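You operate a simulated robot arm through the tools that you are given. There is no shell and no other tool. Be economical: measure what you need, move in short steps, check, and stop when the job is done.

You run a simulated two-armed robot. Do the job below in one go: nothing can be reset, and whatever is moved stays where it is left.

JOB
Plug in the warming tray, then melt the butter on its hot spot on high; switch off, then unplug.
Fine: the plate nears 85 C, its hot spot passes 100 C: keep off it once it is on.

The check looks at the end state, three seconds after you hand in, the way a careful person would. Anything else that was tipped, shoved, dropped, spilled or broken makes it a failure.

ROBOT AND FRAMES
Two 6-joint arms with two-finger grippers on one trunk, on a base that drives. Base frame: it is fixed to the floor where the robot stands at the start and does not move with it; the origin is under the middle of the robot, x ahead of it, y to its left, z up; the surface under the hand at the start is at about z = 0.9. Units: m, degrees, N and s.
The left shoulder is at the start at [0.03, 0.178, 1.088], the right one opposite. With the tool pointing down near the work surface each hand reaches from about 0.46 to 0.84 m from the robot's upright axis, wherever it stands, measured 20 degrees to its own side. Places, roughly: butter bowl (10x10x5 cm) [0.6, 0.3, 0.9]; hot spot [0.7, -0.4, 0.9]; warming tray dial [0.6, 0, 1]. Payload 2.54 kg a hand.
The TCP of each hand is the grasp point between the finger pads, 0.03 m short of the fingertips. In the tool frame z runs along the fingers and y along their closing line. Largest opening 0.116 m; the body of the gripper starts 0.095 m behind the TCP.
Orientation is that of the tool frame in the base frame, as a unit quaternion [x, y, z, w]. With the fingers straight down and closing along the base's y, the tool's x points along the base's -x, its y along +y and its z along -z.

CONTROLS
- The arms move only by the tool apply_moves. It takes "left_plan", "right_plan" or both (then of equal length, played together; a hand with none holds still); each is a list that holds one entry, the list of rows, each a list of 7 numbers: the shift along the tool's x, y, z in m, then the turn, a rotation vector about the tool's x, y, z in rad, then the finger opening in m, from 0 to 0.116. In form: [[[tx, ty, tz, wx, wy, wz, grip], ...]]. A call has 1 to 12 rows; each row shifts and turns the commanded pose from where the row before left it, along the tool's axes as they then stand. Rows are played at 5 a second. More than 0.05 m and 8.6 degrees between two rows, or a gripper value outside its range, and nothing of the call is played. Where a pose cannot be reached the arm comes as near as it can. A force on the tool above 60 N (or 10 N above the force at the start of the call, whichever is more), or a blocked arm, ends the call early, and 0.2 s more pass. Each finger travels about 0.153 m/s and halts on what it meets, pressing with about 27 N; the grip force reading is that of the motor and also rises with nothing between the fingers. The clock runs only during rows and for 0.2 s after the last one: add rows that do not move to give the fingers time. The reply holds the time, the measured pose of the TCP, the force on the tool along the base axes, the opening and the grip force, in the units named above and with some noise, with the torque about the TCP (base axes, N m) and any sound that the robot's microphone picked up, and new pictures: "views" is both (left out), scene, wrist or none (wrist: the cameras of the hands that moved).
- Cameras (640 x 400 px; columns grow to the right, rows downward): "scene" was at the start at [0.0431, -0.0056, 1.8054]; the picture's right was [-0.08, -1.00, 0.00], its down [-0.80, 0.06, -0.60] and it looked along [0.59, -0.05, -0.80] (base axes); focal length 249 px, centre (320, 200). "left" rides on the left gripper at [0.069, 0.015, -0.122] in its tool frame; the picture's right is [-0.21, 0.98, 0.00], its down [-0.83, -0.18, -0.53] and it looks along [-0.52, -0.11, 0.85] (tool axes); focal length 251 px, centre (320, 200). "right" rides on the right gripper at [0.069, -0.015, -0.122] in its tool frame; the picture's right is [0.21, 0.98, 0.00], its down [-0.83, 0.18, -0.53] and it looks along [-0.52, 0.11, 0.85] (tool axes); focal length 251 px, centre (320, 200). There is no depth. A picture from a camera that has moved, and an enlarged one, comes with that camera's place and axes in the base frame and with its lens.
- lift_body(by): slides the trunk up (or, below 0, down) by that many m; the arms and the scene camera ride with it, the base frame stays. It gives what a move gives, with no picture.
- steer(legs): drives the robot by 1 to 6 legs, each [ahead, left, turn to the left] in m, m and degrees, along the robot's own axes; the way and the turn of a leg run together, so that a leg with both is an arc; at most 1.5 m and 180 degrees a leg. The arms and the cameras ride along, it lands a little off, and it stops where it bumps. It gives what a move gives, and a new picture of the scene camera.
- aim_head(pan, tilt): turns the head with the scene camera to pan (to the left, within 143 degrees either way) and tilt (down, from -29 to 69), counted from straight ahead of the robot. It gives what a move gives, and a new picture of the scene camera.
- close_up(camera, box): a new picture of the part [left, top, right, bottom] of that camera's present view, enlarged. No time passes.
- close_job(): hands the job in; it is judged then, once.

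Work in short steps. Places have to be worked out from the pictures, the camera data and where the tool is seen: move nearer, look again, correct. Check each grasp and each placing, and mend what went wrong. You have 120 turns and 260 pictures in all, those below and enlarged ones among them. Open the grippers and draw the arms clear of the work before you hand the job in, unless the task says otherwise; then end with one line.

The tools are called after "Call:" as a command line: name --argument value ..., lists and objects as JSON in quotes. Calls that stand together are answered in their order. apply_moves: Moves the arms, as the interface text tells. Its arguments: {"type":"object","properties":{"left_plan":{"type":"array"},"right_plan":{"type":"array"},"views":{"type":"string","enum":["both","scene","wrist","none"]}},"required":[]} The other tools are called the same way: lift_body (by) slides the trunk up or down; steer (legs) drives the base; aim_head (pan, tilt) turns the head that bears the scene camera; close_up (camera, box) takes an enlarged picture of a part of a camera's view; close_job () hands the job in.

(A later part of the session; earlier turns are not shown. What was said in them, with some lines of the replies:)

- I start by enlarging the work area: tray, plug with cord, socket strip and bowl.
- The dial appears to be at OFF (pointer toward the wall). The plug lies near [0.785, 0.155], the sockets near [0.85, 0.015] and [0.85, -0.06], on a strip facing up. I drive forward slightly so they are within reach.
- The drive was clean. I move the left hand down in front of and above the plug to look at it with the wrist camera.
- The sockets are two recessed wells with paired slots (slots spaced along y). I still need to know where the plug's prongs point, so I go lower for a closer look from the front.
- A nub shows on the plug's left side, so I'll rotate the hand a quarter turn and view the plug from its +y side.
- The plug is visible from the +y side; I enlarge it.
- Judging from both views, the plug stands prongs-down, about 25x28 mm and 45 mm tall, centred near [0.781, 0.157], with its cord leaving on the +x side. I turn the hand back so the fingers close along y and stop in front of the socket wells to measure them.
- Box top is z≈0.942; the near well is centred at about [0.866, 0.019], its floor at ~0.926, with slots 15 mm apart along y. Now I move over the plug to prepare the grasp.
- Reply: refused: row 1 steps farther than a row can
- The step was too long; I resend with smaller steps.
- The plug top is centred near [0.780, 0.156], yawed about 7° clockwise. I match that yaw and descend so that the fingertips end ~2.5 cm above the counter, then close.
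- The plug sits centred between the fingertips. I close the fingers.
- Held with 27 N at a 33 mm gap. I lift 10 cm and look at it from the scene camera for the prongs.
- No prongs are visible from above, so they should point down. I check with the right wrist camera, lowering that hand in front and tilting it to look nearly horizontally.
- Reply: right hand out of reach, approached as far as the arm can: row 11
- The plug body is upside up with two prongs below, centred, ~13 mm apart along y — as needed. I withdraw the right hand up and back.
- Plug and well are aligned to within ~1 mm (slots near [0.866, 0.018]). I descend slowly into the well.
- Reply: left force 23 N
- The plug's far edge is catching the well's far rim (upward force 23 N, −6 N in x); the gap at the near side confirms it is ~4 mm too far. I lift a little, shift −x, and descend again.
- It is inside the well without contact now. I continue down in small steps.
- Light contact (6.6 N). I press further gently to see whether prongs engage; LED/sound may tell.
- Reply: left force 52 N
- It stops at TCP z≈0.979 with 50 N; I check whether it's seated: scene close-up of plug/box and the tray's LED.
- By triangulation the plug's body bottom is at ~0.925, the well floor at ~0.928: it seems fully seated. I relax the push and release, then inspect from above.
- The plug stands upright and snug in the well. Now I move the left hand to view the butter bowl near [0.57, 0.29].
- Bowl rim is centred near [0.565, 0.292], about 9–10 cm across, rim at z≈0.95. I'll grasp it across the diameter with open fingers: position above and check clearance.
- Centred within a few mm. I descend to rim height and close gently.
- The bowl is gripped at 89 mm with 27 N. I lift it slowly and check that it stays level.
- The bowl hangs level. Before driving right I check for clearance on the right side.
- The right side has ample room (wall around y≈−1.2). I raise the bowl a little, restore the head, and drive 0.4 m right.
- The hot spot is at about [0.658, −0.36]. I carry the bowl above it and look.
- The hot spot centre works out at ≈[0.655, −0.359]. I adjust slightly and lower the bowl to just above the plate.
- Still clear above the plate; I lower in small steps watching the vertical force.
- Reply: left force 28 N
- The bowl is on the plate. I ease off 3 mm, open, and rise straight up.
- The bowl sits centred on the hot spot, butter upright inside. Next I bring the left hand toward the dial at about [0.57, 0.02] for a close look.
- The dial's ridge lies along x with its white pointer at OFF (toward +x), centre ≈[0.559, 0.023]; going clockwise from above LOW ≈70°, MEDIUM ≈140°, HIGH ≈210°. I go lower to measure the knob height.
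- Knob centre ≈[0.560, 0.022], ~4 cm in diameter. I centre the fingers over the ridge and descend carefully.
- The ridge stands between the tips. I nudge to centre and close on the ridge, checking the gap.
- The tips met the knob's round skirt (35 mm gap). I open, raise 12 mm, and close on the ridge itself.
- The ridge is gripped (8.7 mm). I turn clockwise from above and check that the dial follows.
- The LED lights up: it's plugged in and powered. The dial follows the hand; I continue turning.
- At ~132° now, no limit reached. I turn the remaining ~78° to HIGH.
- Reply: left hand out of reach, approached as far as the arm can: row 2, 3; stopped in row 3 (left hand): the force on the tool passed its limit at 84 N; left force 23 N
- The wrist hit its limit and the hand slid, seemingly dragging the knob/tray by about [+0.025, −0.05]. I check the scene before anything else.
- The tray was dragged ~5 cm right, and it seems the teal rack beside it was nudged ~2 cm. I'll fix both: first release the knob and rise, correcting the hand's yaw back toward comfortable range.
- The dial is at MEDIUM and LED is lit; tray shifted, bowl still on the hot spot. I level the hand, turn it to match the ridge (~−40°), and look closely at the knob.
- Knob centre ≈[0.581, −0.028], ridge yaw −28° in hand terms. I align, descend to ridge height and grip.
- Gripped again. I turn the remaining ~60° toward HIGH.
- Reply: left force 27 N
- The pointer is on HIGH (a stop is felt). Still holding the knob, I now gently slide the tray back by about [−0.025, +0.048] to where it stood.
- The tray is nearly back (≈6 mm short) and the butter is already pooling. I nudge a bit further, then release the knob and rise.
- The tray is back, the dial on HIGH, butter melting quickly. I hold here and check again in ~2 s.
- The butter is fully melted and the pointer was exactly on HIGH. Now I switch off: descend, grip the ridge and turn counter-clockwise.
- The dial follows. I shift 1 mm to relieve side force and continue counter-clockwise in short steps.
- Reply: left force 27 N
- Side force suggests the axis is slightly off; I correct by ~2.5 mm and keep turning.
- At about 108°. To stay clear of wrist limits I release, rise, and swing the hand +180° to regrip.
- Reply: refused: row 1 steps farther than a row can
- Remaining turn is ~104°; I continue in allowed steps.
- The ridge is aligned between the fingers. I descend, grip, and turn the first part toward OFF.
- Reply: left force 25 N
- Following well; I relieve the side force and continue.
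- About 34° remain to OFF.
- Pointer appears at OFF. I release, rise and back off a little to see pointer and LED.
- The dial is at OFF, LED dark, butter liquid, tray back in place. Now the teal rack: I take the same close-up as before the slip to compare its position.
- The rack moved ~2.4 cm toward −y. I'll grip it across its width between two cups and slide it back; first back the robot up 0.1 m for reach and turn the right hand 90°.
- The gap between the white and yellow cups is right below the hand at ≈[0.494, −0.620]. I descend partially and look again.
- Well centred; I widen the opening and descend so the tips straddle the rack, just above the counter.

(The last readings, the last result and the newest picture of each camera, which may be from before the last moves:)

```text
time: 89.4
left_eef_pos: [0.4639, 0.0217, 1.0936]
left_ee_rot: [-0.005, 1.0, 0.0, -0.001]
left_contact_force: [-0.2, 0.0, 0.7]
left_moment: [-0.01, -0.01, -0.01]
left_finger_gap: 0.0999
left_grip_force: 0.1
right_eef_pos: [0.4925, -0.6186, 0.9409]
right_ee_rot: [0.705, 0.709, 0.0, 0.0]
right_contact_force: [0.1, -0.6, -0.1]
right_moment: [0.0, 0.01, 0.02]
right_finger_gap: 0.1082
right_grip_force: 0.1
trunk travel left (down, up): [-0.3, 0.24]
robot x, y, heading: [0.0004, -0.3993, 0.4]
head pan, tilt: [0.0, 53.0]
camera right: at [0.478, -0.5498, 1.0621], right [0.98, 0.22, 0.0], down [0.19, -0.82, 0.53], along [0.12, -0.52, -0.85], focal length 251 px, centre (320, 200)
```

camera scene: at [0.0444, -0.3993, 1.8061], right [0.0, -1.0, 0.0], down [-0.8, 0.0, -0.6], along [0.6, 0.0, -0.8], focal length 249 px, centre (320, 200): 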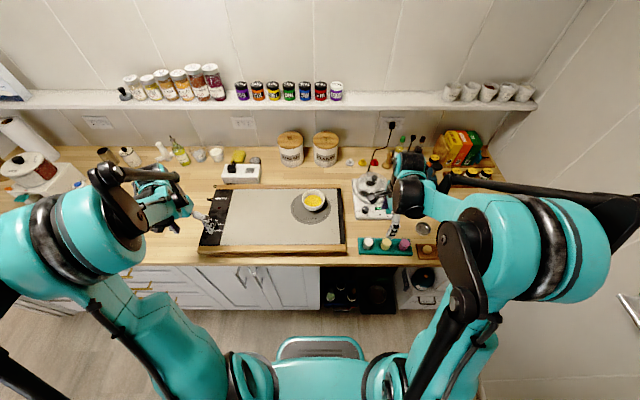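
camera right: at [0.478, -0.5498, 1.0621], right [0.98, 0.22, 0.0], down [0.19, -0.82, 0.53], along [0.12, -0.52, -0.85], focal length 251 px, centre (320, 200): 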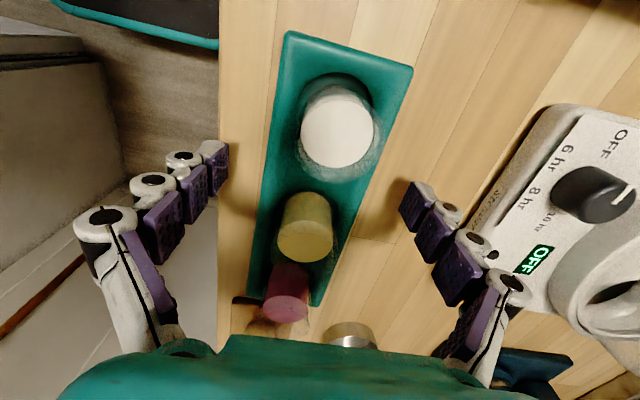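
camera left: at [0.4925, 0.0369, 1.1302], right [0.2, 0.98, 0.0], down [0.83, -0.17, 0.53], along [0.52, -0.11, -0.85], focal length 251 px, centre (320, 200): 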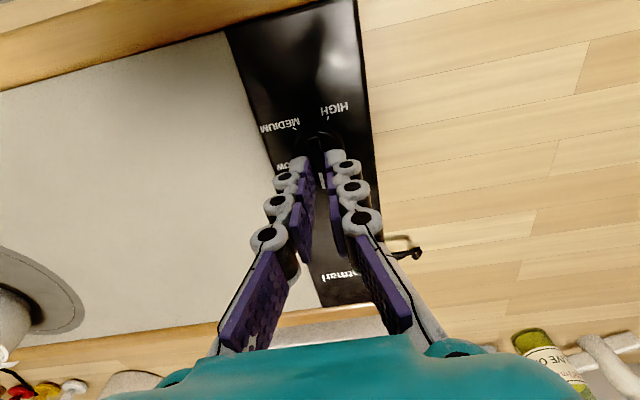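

The tips straddle the rack at cup-gap level. I lower 3 mm and close gently.

Call:
apply_moves --right_plan '[[[0, 0, 0.003, 0, 0, 0, 0.1], [0, 0, 0, 0, 0, 0, 0.09], [0, 0, 0, 0, 0, 0, 0.08], [0, 0, 0, 0, 0, 0, 0.07], [0, 0, 0, 0, 0, 0, 0.06], [0, 0, 0, 0, 0, 0, 0.06]]]' --views "wrist"

```text
time: 90.8
left_eef_pos: [0.4632, 0.0197, 1.0932]
left_ee_rot: [-0.005, 1.0, -0.001, 0.0]
left_contact_force: [0.1, -0.9, -0.3]
left_moment: [0.01, 0.0, 0.0]
left_finger_gap: 0.1
left_grip_force: 0.1
right_eef_pos: [0.4932, -0.6182, 0.9378]
right_ee_rot: [0.706, 0.709, 0.0, 0.0]
right_contact_force: [-1.6, -0.3, 3.6]
right_moment: [-0.02, 0.19, -0.27]
right_finger_gap: 0.07
right_grip_force: 26.7
trunk travel left (down, up): [-0.3, 0.24]
robot x, y, heading: [0.0026, -0.3988, 0.1]
head pan, tilt: [0.0, 53.0]
camera right: at [0.4778, -0.5501, 1.0599], right [0.98, 0.22, 0.0], down [0.18, -0.82, 0.53], along [0.12, -0.52, -0.85], focal length 251 px, centre (320, 200)
```

right: 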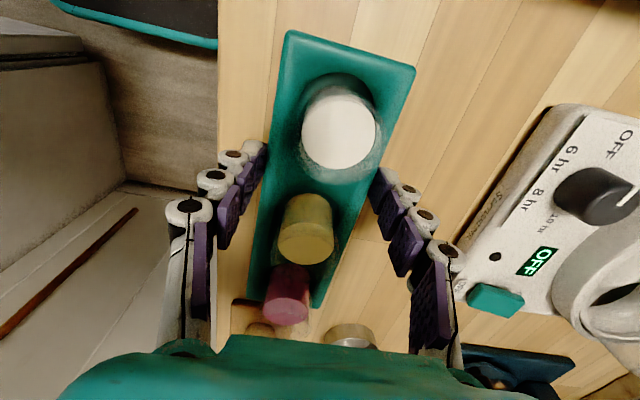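

Gripped at 70 mm. I slide the rack +y by ~23 mm, slowly.

Call:
apply_moves --right_plan '[[[0.004, 0, 0, 0, 0, 0, 0.06], [0.005, 0, 0, 0, 0, 0, 0.06], [0.005, 0, 0, 0, 0, 0, 0.06], [0.005, 0, 0, 0, 0, 0, 0.06], [0.0045, 0, 0, 0, 0, 0, 0.06], [0, 0, 0, 0, 0, 0, 0.06]]]' --views "none"

Call:
close_up --camera "scene" --box '[300, 180, 440, 280]'

```text
time: 92.2
left_eef_pos: [0.4635, 0.0201, 1.0931]
left_ee_rot: [-0.005, 1.0, -0.001, 0.0]
left_contact_force: [0.9, -0.3, -0.4]
left_moment: [0.02, -0.01, 0.01]
left_finger_gap: 0.0998
left_grip_force: 0.0
right_eef_pos: [0.4943, -0.5953, 0.9382]
right_ee_rot: [0.706, 0.708, 0.001, -0.001]
right_contact_force: [-0.3, -5.9, 8.8]
right_moment: [-0.07, 0.0, -0.23]
right_finger_gap: 0.07
right_grip_force: 27.3
trunk travel left (down, up): [-0.3, 0.24]
robot x, y, heading: [-0.0007, -0.4, -0.1]
head pan, tilt: [0.0, 53.0]
```

```text
4.00 times, centred on (370, 230) of scene
camera zoom: at [0.0449, -0.4004, 1.8061], right [0.0, -1.0, 0.0], down [-0.8, 0.0, -0.6], along [0.6, 0.0, -0.8], focal length 997 px, centre (120, 80)
```

zoom: 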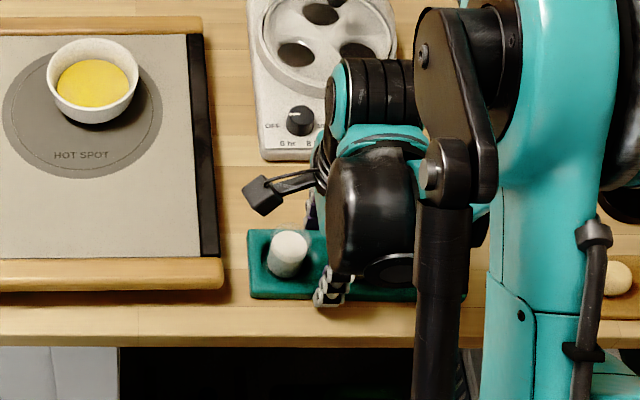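

The rack's gap to the tray now matches the original. I release and raise the right hand.

Call:
apply_moves --right_plan '[[[0, 0, -0.001, 0, 0, 0, 0.08], [0, 0, 0, 0, 0, 0, 0.095], [0, 0, 0, 0, 0, 0, 0.105], [0, 0, -0.03, 0, 0, 0, 0.105], [0, 0, -0.04, 0, 0, 0, 0.105], [0, 0, -0.05, 0, 0, 0, 0.105], [0, 0, -0.05, 0, 0, 0, 0.1], [0, 0, -0.05, 0, 0, 0, 0.1], [0, 0, -0.05, 0, 0, 0, 0.08]]]' --views "wrist"

Call:
apply_moves --right_plan '[[[0, 0, 0, 0, 0, -0.1428, 0.08], [0, 0, 0, 0, 0, -0.1428, 0.08], [0, 0, 0, 0, 0, -0.1428, 0.08], [0, 0, 0, 0, 0, -0.1428, 0.08], [0, 0, 0, 0, 0, -0.1428, 0.08], [0, 0, 0, 0, 0, -0.1428, 0.08], [0, 0, 0, 0, 0, -0.1428, 0.08], [0, 0, 0, 0, 0, -0.1428, 0.08], [0, 0, 0, 0, 0, -0.1428, 0.08], [0, 0, 0, 0, 0, -0.1428, 0.08], [0, 0, 0, 0, 0, -0.1428, 0.08]]]' --views "scene"

```text
time: 94.2
left_eef_pos: [0.4626, 0.0217, 1.0934]
left_ee_rot: [-0.005, 1.0, 0.0, 0.0]
left_contact_force: [-0.1, -0.9, 0.2]
left_moment: [-0.01, -0.06, 0.03]
left_finger_gap: 0.1
left_grip_force: 0.0
right_eef_pos: [0.492, -0.5938, 1.2092]
right_ee_rot: [0.706, 0.708, 0.0, 0.001]
right_contact_force: [0.1, 0.2, -0.5]
right_moment: [0.03, -0.03, 0.0]
right_finger_gap: 0.08
right_grip_force: 0.1
trunk travel left (down, up): [-0.3, 0.24]
robot x, y, heading: [0.0032, -0.4012, 0.2]
head pan, tilt: [0.0, 53.0]
camera right: at [0.4771, -0.5257, 1.3312], right [0.98, 0.22, 0.0], down [0.18, -0.82, 0.53], along [0.12, -0.52, -0.85], focal length 251 px, centre (320, 200)
```

right: 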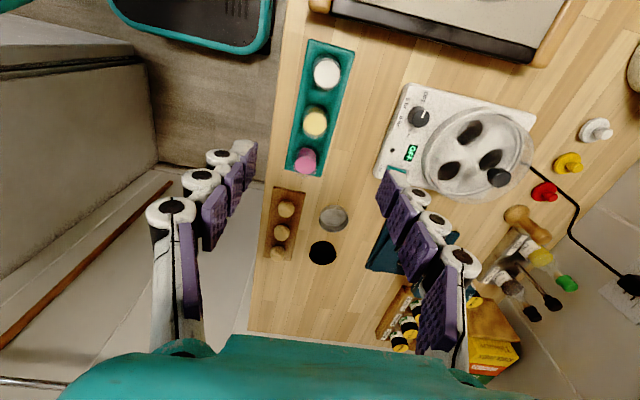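

```text
time: 96.6
left_eef_pos: [0.4636, 0.0206, 1.0916]
left_ee_rot: [-0.005, 1.0, 0.0, 0.0]
left_contact_force: [0.4, -0.7, -0.6]
left_moment: [-0.01, 0.0, -0.04]
left_finger_gap: 0.1001
left_grip_force: 0.0
right_eef_pos: [0.4939, -0.594, 1.2091]
right_ee_rot: [-0.003, 1.0, 0.0, -0.001]
right_contact_force: [0.3, 0.3, 0.3]
right_moment: [0.01, 0.0, 0.01]
right_finger_gap: 0.0803
right_grip_force: 0.2
trunk travel left (down, up): [-0.3, 0.24]
robot x, y, heading: [0.0038, -0.4005, 0.5]
head pan, tilt: [0.0, 53.0]
camera scene: at [0.0458, -0.3999, 1.806], right [0.0, -1.0, 0.0], down [-0.8, 0.0, -0.6], along [0.6, 0.0, -0.8], focal length 249 px, centre (320, 200)
```

scene: 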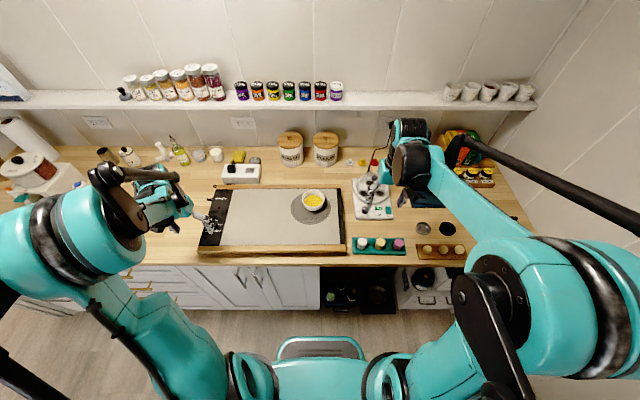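

The rack is back in line. I raise the left hand and drive back to the starting place (left 0.4 m, then forward 0.1 m) for unplugging.

Call:
apply_moves --left_plan '[[[0, 0, -0.04, 0, 0, 0, 0.1], [0, 0, -0.04, 0, 0, 0, 0.08], [0, 0, -0.04, 0, 0, 0, 0.06]]]' --views "none"

Call:
steer --legs '[[0, 0.2, 0], [0, 0.2, 0], [0.1, 0, 0]]'

```text
time: 97.4
left_eef_pos: [0.4627, 0.0229, 1.213]
left_ee_rot: [-0.006, 1.0, 0.0, 0.0]
left_contact_force: [0.1, -0.1, 0.4]
left_moment: [0.03, -0.01, 0.04]
left_finger_gap: 0.0602
left_grip_force: 0.1
right_eef_pos: [0.4933, -0.5944, 1.2098]
right_ee_rot: [-0.002, 1.0, 0.0, 0.0]
right_contact_force: [-0.1, -0.4, 0.8]
right_moment: [0.04, 0.01, 0.02]
right_finger_gap: 0.0799
right_grip_force: 0.0
trunk travel left (down, up): [-0.3, 0.24]
robot x, y, heading: [0.0026, -0.4001, 0.5]
head pan, tilt: [0.0, 53.0]
```

```text
time: 100.9
left_eef_pos: [0.5588, 0.4223, 1.2118]
left_ee_rot: [-0.009, 1.0, 0.0, 0.0]
left_contact_force: [1.3, 0.0, 0.3]
left_moment: [0.0, 0.05, -0.01]
left_finger_gap: 0.0601
left_grip_force: 0.1
right_eef_pos: [0.5922, -0.1948, 1.2088]
right_ee_rot: [-0.005, 1.0, 0.0, 0.0]
right_contact_force: [-0.1, 0.4, -0.2]
right_moment: [-0.02, 0.02, -0.03]
right_finger_gap: 0.08
right_grip_force: 0.0
trunk travel left (down, up): [-0.3, 0.24]
robot x, y, heading: [0.0986, -0.0037, 0.8]
head pan, tilt: [0.0, 53.0]
camera scene: at [0.1423, -0.0036, 1.806], right [0.01, -1.0, 0.0], down [-0.8, -0.01, -0.6], along [0.6, 0.01, -0.8], focal length 249 px, centre (320, 200)
```

scene: 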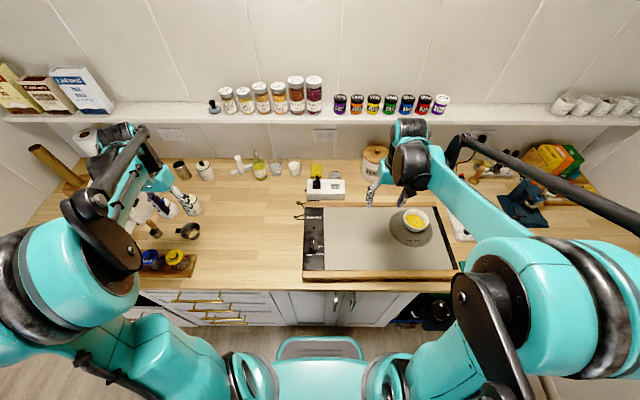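

Parked as at the start. I bring the left hand back above the plug at about [0.864, 0.0175].

Call:
apply_moves --left_plan '[[[-0.02, -0.035, 0, 0, 0, 0.018, 0.06], [-0.022, -0.035, 0, 0, 0, 0, 0.06], [-0.022, -0.035, 0, 0, 0, 0, 0.06], [-0.022, -0.035, 0, 0, 0, 0, 0.06], [-0.022, -0.035, 0, 0, 0, 0, 0.06], [-0.022, -0.035, 0, 0, 0, 0, 0.06], [-0.022, -0.035, 0, 0, 0, 0, 0.06], [-0.022, -0.035, 0.015, 0, 0, 0, 0.06], [-0.022, -0.035, 0.02, 0, 0, 0, 0.06], [-0.022, -0.035, 0.02, 0, 0, 0, 0.06], [-0.022, -0.035, 0.02, 0, 0, 0, 0.06], [-0.022, -0.019, 0.02, 0, 0, 0, 0.06]]]' --views "wrist"

Call:
close_up --camera "left" --box '[220, 90, 420, 215]'

```text
time: 103.5
left_eef_pos: [0.8168, 0.0187, 1.1165]
left_ee_rot: [0.001, 1.0, 0.0, 0.0]
left_contact_force: [0.7, 0.3, -0.8]
left_moment: [-0.07, 0.05, 0.02]
left_finger_gap: 0.0599
left_grip_force: 0.1
right_eef_pos: [0.5926, -0.1954, 1.2084]
right_ee_rot: [-0.004, 1.0, 0.0, -0.002]
right_contact_force: [-0.2, -0.3, -0.5]
right_moment: [-0.01, 0.03, -0.02]
right_finger_gap: 0.0799
right_grip_force: 0.1
trunk travel left (down, up): [-0.3, 0.24]
robot x, y, heading: [0.0943, -0.0043, 0.6]
head pan, tilt: [0.0, 53.0]
camera left: at [0.7482, 0.0323, 1.2397], right [0.22, 0.98, 0.0], down [0.83, -0.18, 0.53], along [0.52, -0.12, -0.85], focal length 251 px, centre (320, 200)
```

left: 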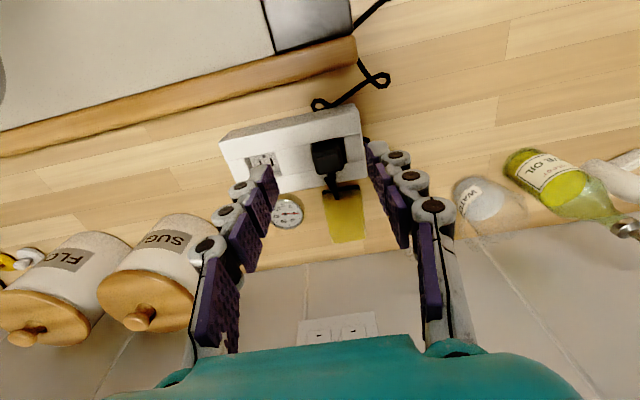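

```text
3.20 times, centred on (320, 152) of left
camera zoom: at [0.7482, 0.0323, 1.2397], right [0.22, 0.98, 0.0], down [0.83, -0.18, 0.53], along [0.52, -0.12, -0.85], focal length 805 px, centre (320, 352)
```

zoom: 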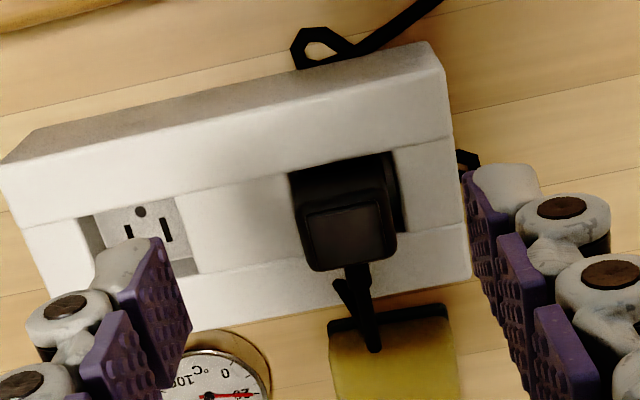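

The plug's top is at ≈[0.866, 0.017]. I move above it and lower so that the fingers straddle its top.

Call:
apply_moves --left_plan '[[[-0.024, -0.001, 0, 0, 0, 0, 0.06], [-0.0237, 0, 0.02, 0, 0, 0, 0.06], [0, 0, 0.04, 0, 0, 0, 0.06], [0, 0, 0.04, 0, 0, 0, 0.06], [0, 0, 0.02, 0, 0, 0, 0.06]]]' --views "none"

Call:
close_up --camera "left" --box '[220, 100, 420, 225]'

```text
time: 104.7
left_eef_pos: [0.8663, 0.0177, 0.9993]
left_ee_rot: [0.001, 1.0, 0.0, 0.0]
left_contact_force: [-1.1, -0.1, -0.4]
left_moment: [0.01, 0.02, 0.0]
left_finger_gap: 0.06
left_grip_force: 0.0
right_eef_pos: [0.5901, -0.1947, 1.2085]
right_ee_rot: [-0.005, 1.0, -0.001, 0.001]
right_contact_force: [0.5, -0.1, 0.5]
right_moment: [-0.01, 0.01, 0.02]
right_finger_gap: 0.0802
right_grip_force: 0.0
trunk travel left (down, up): [-0.3, 0.24]
robot x, y, heading: [0.1001, -0.0051, 0.4]
head pan, tilt: [0.0, 53.0]
```

```text
3.20 times, centred on (320, 162) of left
camera zoom: at [0.7975, 0.0313, 1.1227], right [0.22, 0.98, 0.0], down [0.83, -0.18, 0.53], along [0.52, -0.12, -0.85], focal length 805 px, centre (320, 320)
```

zoom: 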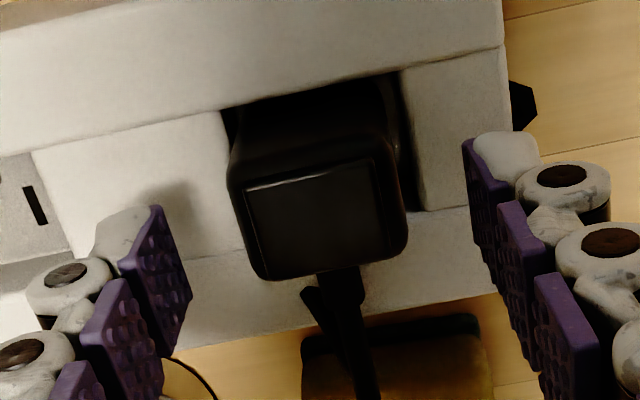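

Aligned. I lower the last 19 mm, close, and check the grip.

Call:
apply_moves --left_plan '[[[0.001, 0, 0.012, 0, 0, 0, 0.06], [0, 0, 0.007, 0, 0, 0, 0.06], [0, 0, 0, 0, 0, 0, 0.04], [0, 0, 0, 0, 0, 0, 0.01], [0, 0, 0, 0, 0, 0, 0.01], [0, 0, 0, 0, 0, 0, 0.01]]]' --views "none"

```text
time: 106.1
left_eef_pos: [0.8655, 0.0166, 0.9789]
left_ee_rot: [0.001, 1.0, 0.0, 0.0]
left_contact_force: [-0.3, 1.0, 7.6]
left_moment: [0.08, -0.02, 0.0]
left_finger_gap: 0.0327
left_grip_force: 27.0
right_eef_pos: [0.5905, -0.1937, 1.2089]
right_ee_rot: [-0.004, 1.0, 0.0, 0.0]
right_contact_force: [-0.1, 0.0, -0.3]
right_moment: [-0.01, -0.03, 0.0]
right_finger_gap: 0.0801
right_grip_force: 0.0
trunk travel left (down, up): [-0.3, 0.24]
robot x, y, heading: [0.0997, -0.0038, 0.9]
head pan, tilt: [0.0, 53.0]
```

The plug is gripped (33 mm, 27 N). I pull it straight up in small steps.

Call:
apply_moves --left_plan '[[[0, 0, -0.005, 0, 0, 0, 0.01], [0, 0, -0.008, 0, 0, 0, 0.01], [0, 0, -0.015, 0, 0, 0, 0.01], [0, 0, -0.03, 0, 0, 0, 0.01], [0, 0, -0.02, 0, 0, 0, 0.01]]]' --views "wrist"

```text
time: 107.3
left_eef_pos: [0.866, 0.0172, 1.0554]
left_ee_rot: [0.001, 1.0, 0.0, -0.001]
left_contact_force: [0.1, -0.4, -1.0]
left_moment: [-0.01, -0.01, 0.0]
left_finger_gap: 0.0329
left_grip_force: 27.0
right_eef_pos: [0.5912, -0.1958, 1.2087]
right_ee_rot: [-0.004, 1.0, 0.0, 0.0]
right_contact_force: [0.3, 0.1, 0.3]
right_moment: [0.0, 0.0, 0.0]
right_finger_gap: 0.0801
right_grip_force: 0.1
trunk travel left (down, up): [-0.3, 0.24]
robot x, y, heading: [0.0975, -0.0015, 0.4]
head pan, tilt: [0.0, 53.0]
camera left: at [0.7975, 0.0308, 1.1789], right [0.22, 0.98, 0.0], down [0.83, -0.18, 0.53], along [0.52, -0.12, -0.85], focal length 251 px, centre (320, 200)
```

left: 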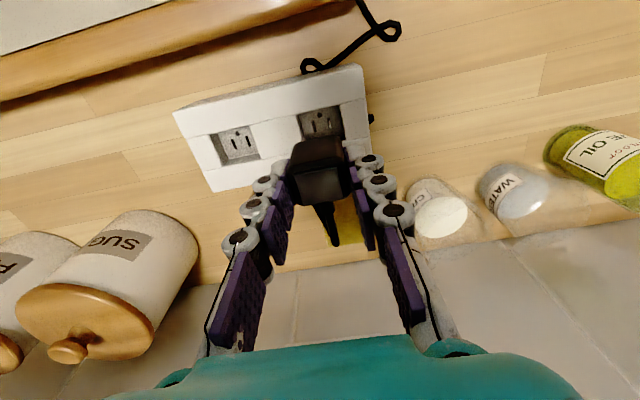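

The plug is out and the strip hasn't moved. I carry the plug back to its original place near [0.78, 0.157] and lower it.

Call:
apply_moves --left_plan '[[[0.017, 0.028, 0, 0, 0, 0, 0.01], [0.017, 0.028, 0, 0, 0, 0, 0.01], [0.017, 0.028, 0, 0, 0, 0, 0.01], [0.017, 0.028, 0, 0, 0, 0, 0.01], [0.018, 0.028, 0, 0, 0, 0, 0.01], [0, 0, 0.04, 0, 0, 0, 0.01], [0, 0, 0.035, 0, 0, 0, 0.01], [0, 0, 0.015, 0, 0, 0, 0.01]]]' --views "wrist"

```text
time: 109.1
left_eef_pos: [0.7795, 0.1556, 0.9673]
left_ee_rot: [0.002, 1.0, 0.0, 0.0]
left_contact_force: [-0.4, 0.1, -0.3]
left_moment: [-0.02, -0.01, -0.01]
left_finger_gap: 0.0329
left_grip_force: 26.6
right_eef_pos: [0.5913, -0.1957, 1.2089]
right_ee_rot: [-0.005, 1.0, 0.001, -0.001]
right_contact_force: [-0.3, -0.6, 0.6]
right_moment: [-0.02, 0.0, 0.01]
right_finger_gap: 0.08
right_grip_force: 0.1
trunk travel left (down, up): [-0.3, 0.24]
robot x, y, heading: [0.0957, -0.0054, 0.4]
head pan, tilt: [0.0, 53.0]
camera left: at [0.7107, 0.1692, 1.0906], right [0.22, 0.98, 0.0], down [0.83, -0.18, 0.53], along [0.52, -0.12, -0.85], focal length 251 px, centre (320, 200)
```

left: 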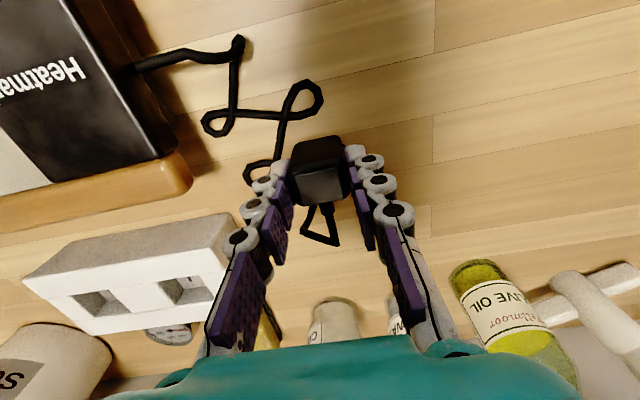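

I lower in small steps until contact.

Call:
apply_moves --left_plan '[[[0, 0, 0.005, 0, 0, 0, 0.01], [0, 0, 0.004, 0, 0, 0, 0.01], [0, 0, 0.003, 0, 0, 0, 0.01]]]' --views "none"

```text
time: 109.9
left_eef_pos: [0.7794, 0.1564, 0.9551]
left_ee_rot: [0.0, 1.0, 0.0, -0.001]
left_contact_force: [-0.4, 0.2, -0.4]
left_moment: [0.01, -0.06, 0.01]
left_finger_gap: 0.0329
left_grip_force: 27.4
right_eef_pos: [0.5912, -0.1957, 1.2096]
right_ee_rot: [-0.004, 1.0, 0.0, 0.0]
right_contact_force: [0.3, -0.3, 0.7]
right_moment: [-0.01, 0.01, 0.0]
right_finger_gap: 0.0803
right_grip_force: 0.1
trunk travel left (down, up): [-0.3, 0.24]
robot x, y, heading: [0.0954, -0.0063, 0.3]
head pan, tilt: [0.0, 53.0]
```

No contact yet; a few more millimetres.

Call:
apply_moves --left_plan '[[[0, 0, 0.002, 0, 0, 0, 0.01], [0, 0, 0.002, 0, 0, 0, 0.01], [0, 0, 0.001, 0, 0, 0, 0.01]]]' --views "none"

```text
time: 110.7
left_eef_pos: [0.7799, 0.1579, 0.9496]
left_ee_rot: [0.001, 1.0, 0.0, -0.001]
left_contact_force: [-0.2, -0.8, -1.4]
left_moment: [0.03, 0.01, 0.02]
left_finger_gap: 0.0329
left_grip_force: 27.0
right_eef_pos: [0.59, -0.1958, 1.2091]
right_ee_rot: [-0.005, 1.0, 0.0, 0.0]
right_contact_force: [0.1, -0.5, 0.4]
right_moment: [0.0, -0.02, 0.03]
right_finger_gap: 0.0802
right_grip_force: 0.0
trunk travel left (down, up): [-0.3, 0.24]
robot x, y, heading: [0.0984, -0.0083, 0.4]
head pan, tilt: [0.0, 53.0]
```

Still free; I continue downward carefully.

Call:
apply_moves --left_plan '[[[0, 0, 0.002, 0, 0, 0, 0.01], [0, 0, 0.002, 0, 0, 0, 0.01]]]' --views "none"

Call:
close_up --camera "left" --box '[240, 110, 400, 210]'

```text
time: 111.3
left_eef_pos: [0.7776, 0.157, 0.9459]
left_ee_rot: [0.0, 1.0, 0.0, 0.0]
left_contact_force: [4.2, 2.5, 24.9]
left_moment: [0.06, -0.1, 0.0]
left_finger_gap: 0.0332
left_grip_force: 26.7
right_eef_pos: [0.5885, -0.1961, 1.2095]
right_ee_rot: [-0.005, 1.0, -0.001, 0.001]
right_contact_force: [-0.3, -0.4, 1.2]
right_moment: [-0.02, 0.01, 0.0]
right_finger_gap: 0.0797
right_grip_force: 0.0
trunk travel left (down, up): [-0.3, 0.24]
robot x, y, heading: [0.0973, -0.0065, 0.5]
head pan, tilt: [0.0, 53.0]
```

```text
4.00 times, centred on (320, 160) of left
camera zoom: at [0.7095, 0.1708, 1.0698], right [0.22, 0.98, 0.0], down [0.83, -0.18, 0.53], along [0.52, -0.12, -0.85], focal length 1006 px, centre (320, 360)
```

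zoom: 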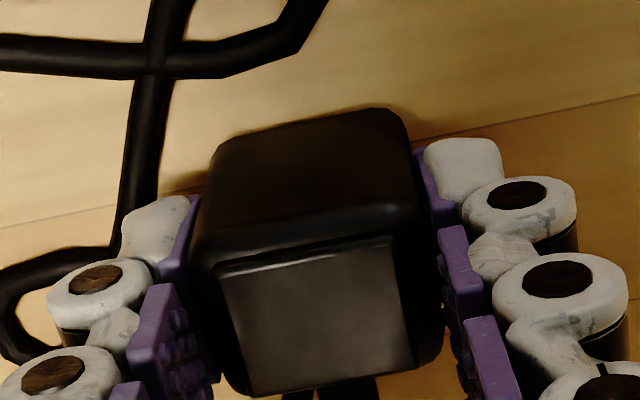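

Contact with the counter (25 N). I ease off, open, and rise.

Call:
apply_moves --left_plan '[[[0, 0, -0.002, 0, 0, 0, 0.01], [0, 0, 0, 0, 0, 0, 0.04], [0, 0, 0, 0, 0, 0, 0.06], [0, 0, -0.03, 0, 0, 0, 0.06], [0, 0, -0.05, 0, 0, 0, 0.06], [0.03, 0.03, -0.02, 0, 0, 0, 0.08]]]' --views "both"

```text
time: 112.7
left_eef_pos: [0.7491, 0.188, 1.0469]
left_ee_rot: [0.0, 1.0, -0.001, 0.0]
left_contact_force: [0.2, -0.1, 0.5]
left_moment: [-0.02, -0.01, 0.01]
left_finger_gap: 0.08
left_grip_force: 0.1
right_eef_pos: [0.5897, -0.1945, 1.2099]
right_ee_rot: [-0.005, 1.0, -0.001, 0.002]
right_contact_force: [-0.6, 0.4, 0.0]
right_moment: [-0.07, -0.06, 0.0]
right_finger_gap: 0.0802
right_grip_force: 0.1
trunk travel left (down, up): [-0.3, 0.24]
robot x, y, heading: [0.0975, -0.0056, 0.5]
head pan, tilt: [0.0, 53.0]
camera scene: at [0.1391, -0.0012, 1.8061], right [0.01, -1.0, 0.0], down [-0.8, -0.01, -0.6], along [0.6, 0.0, -0.8], focal length 249 px, centre (320, 200)
camera left: at [0.6808, 0.2014, 1.1706], right [0.22, 0.98, 0.0], down [0.83, -0.18, 0.53], along [0.52, -0.12, -0.85], focal length 251 px, centre (320, 200)
```

scene: 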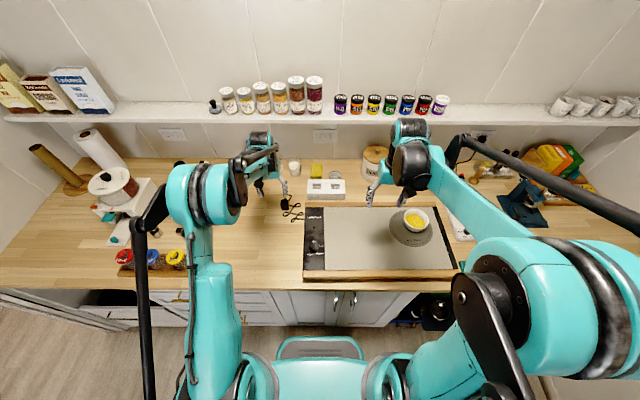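
left: 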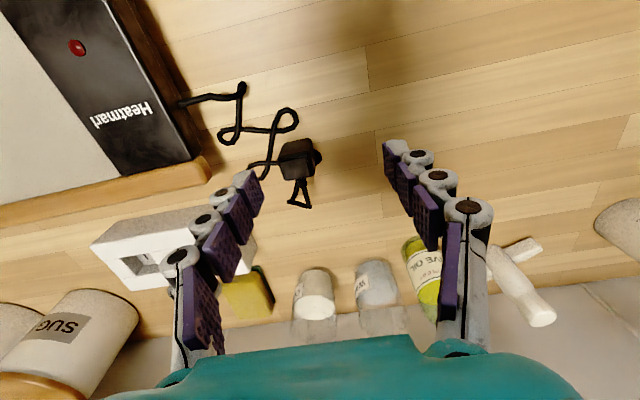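

The plug stands on the counter, unplugged. I draw both arms up and back clear of the work.

Call:
apply_moves --left_plan '[[[0, 0, -0.04, 0, 0, 0, 0.1], [0.02, 0.01, -0.04, 0, 0, 0, 0.116], [0.03, 0.01, -0.03, 0, 0, 0, 0.116], [0.04, 0.01, -0.02, 0, 0, 0, 0.116], [0.04, 0.01, 0, 0, 0, 0, 0.116]]]' --right_plan '[[[0, 0, -0.03, 0, 0, 0, 0.1], [0.02, 0, -0.02, 0, 0, 0, 0.116], [0.02, 0.01, 0, 0, 0, 0, 0.116], [0.02, 0.02, 0, 0, 0, 0, 0.116], [0.02, 0.02, 0, 0, 0, 0, 0.116]]]' --views "scene"

Call:
steer --legs '[[-0.1, 0, 0]]'

Call:
close_up --camera "scene" --box '[250, 130, 530, 290]'

```text
time: 113.9
left_eef_pos: [0.619, 0.2278, 1.1768]
left_ee_rot: [0.001, 1.0, -0.001, 0.0]
left_contact_force: [-0.6, -0.3, 0.8]
left_moment: [-0.03, -0.04, -0.01]
left_finger_gap: 0.116
left_grip_force: 0.2
right_eef_pos: [0.5082, -0.1446, 1.2582]
right_ee_rot: [-0.004, 1.0, -0.001, 0.001]
right_contact_force: [0.3, 0.1, -0.8]
right_moment: [0.03, -0.06, -0.01]
right_finger_gap: 0.1158
right_grip_force: 0.1
trunk travel left (down, up): [-0.3, 0.24]
robot x, y, heading: [0.096, -0.0008, 0.4]
head pan, tilt: [0.0, 53.0]
camera scene: at [0.1381, -0.003, 1.8061], right [0.01, -1.0, 0.0], down [-0.8, -0.01, -0.6], along [0.6, 0.01, -0.8], focal length 249 px, centre (320, 200)
```

scene: 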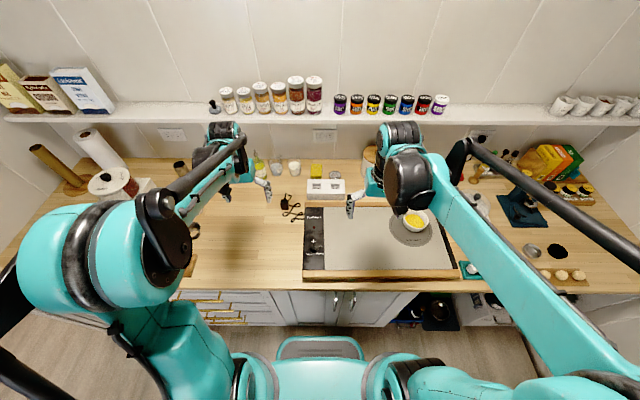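

```text
time: 115.0
left_eef_pos: [0.5244, 0.2261, 1.1756]
left_ee_rot: [0.001, 1.0, 0.0, 0.0]
left_contact_force: [-0.3, 0.4, 0.5]
left_moment: [0.01, -0.05, 0.0]
left_finger_gap: 0.1161
left_grip_force: 0.2
right_eef_pos: [0.4139, -0.1459, 1.2584]
right_ee_rot: [-0.004, 1.0, 0.0, 0.001]
right_contact_force: [0.0, 0.9, 0.4]
right_moment: [0.02, -0.08, -0.05]
right_finger_gap: 0.116
right_grip_force: 0.1
trunk travel left (down, up): [-0.3, 0.24]
robot x, y, heading: [-0.001, -0.0066, 0.7]
head pan, tilt: [0.0, 53.0]
camera scene: at [0.0435, -0.0045, 1.806], right [0.01, -1.0, 0.0], down [-0.8, -0.01, -0.6], along [0.6, 0.01, -0.8], focal length 249 px, centre (320, 200)
```

scene: 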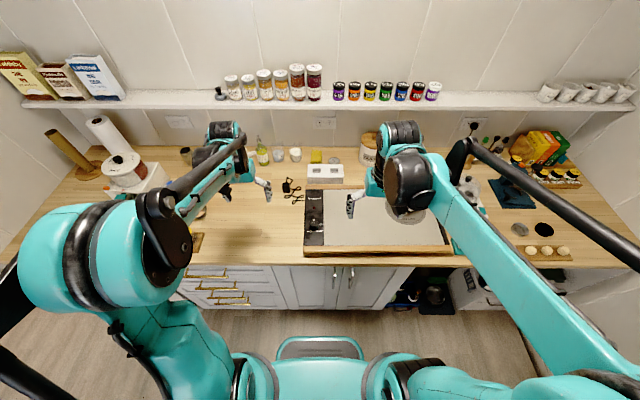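

```text
2.29 times, centred on (390, 210) of scene
camera zoom: at [0.0435, -0.0045, 1.806], right [0.01, -1.0, 0.0], down [-0.8, -0.01, -0.6], along [0.6, 0.01, -0.8], focal length 570 px, centre (160, 177)
```

zoom: 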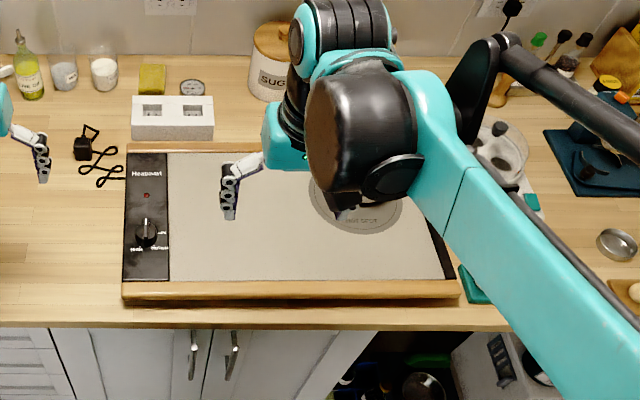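

The dial is at OFF, the LED is dark, the plug is out, the butter is melted, and both hands are open and clear. I hand in.

Call:
close_job

```text
The job is handed in.
```

The butter melted on the hot spot on high, and the tray is now switched off and unplugged. While I was turning the dial, the tray slid about 5 cm and pushed the teal cup rack about 2 cm. I moved both back to within a few millimetres, and I saw nothing spilled or tipped.
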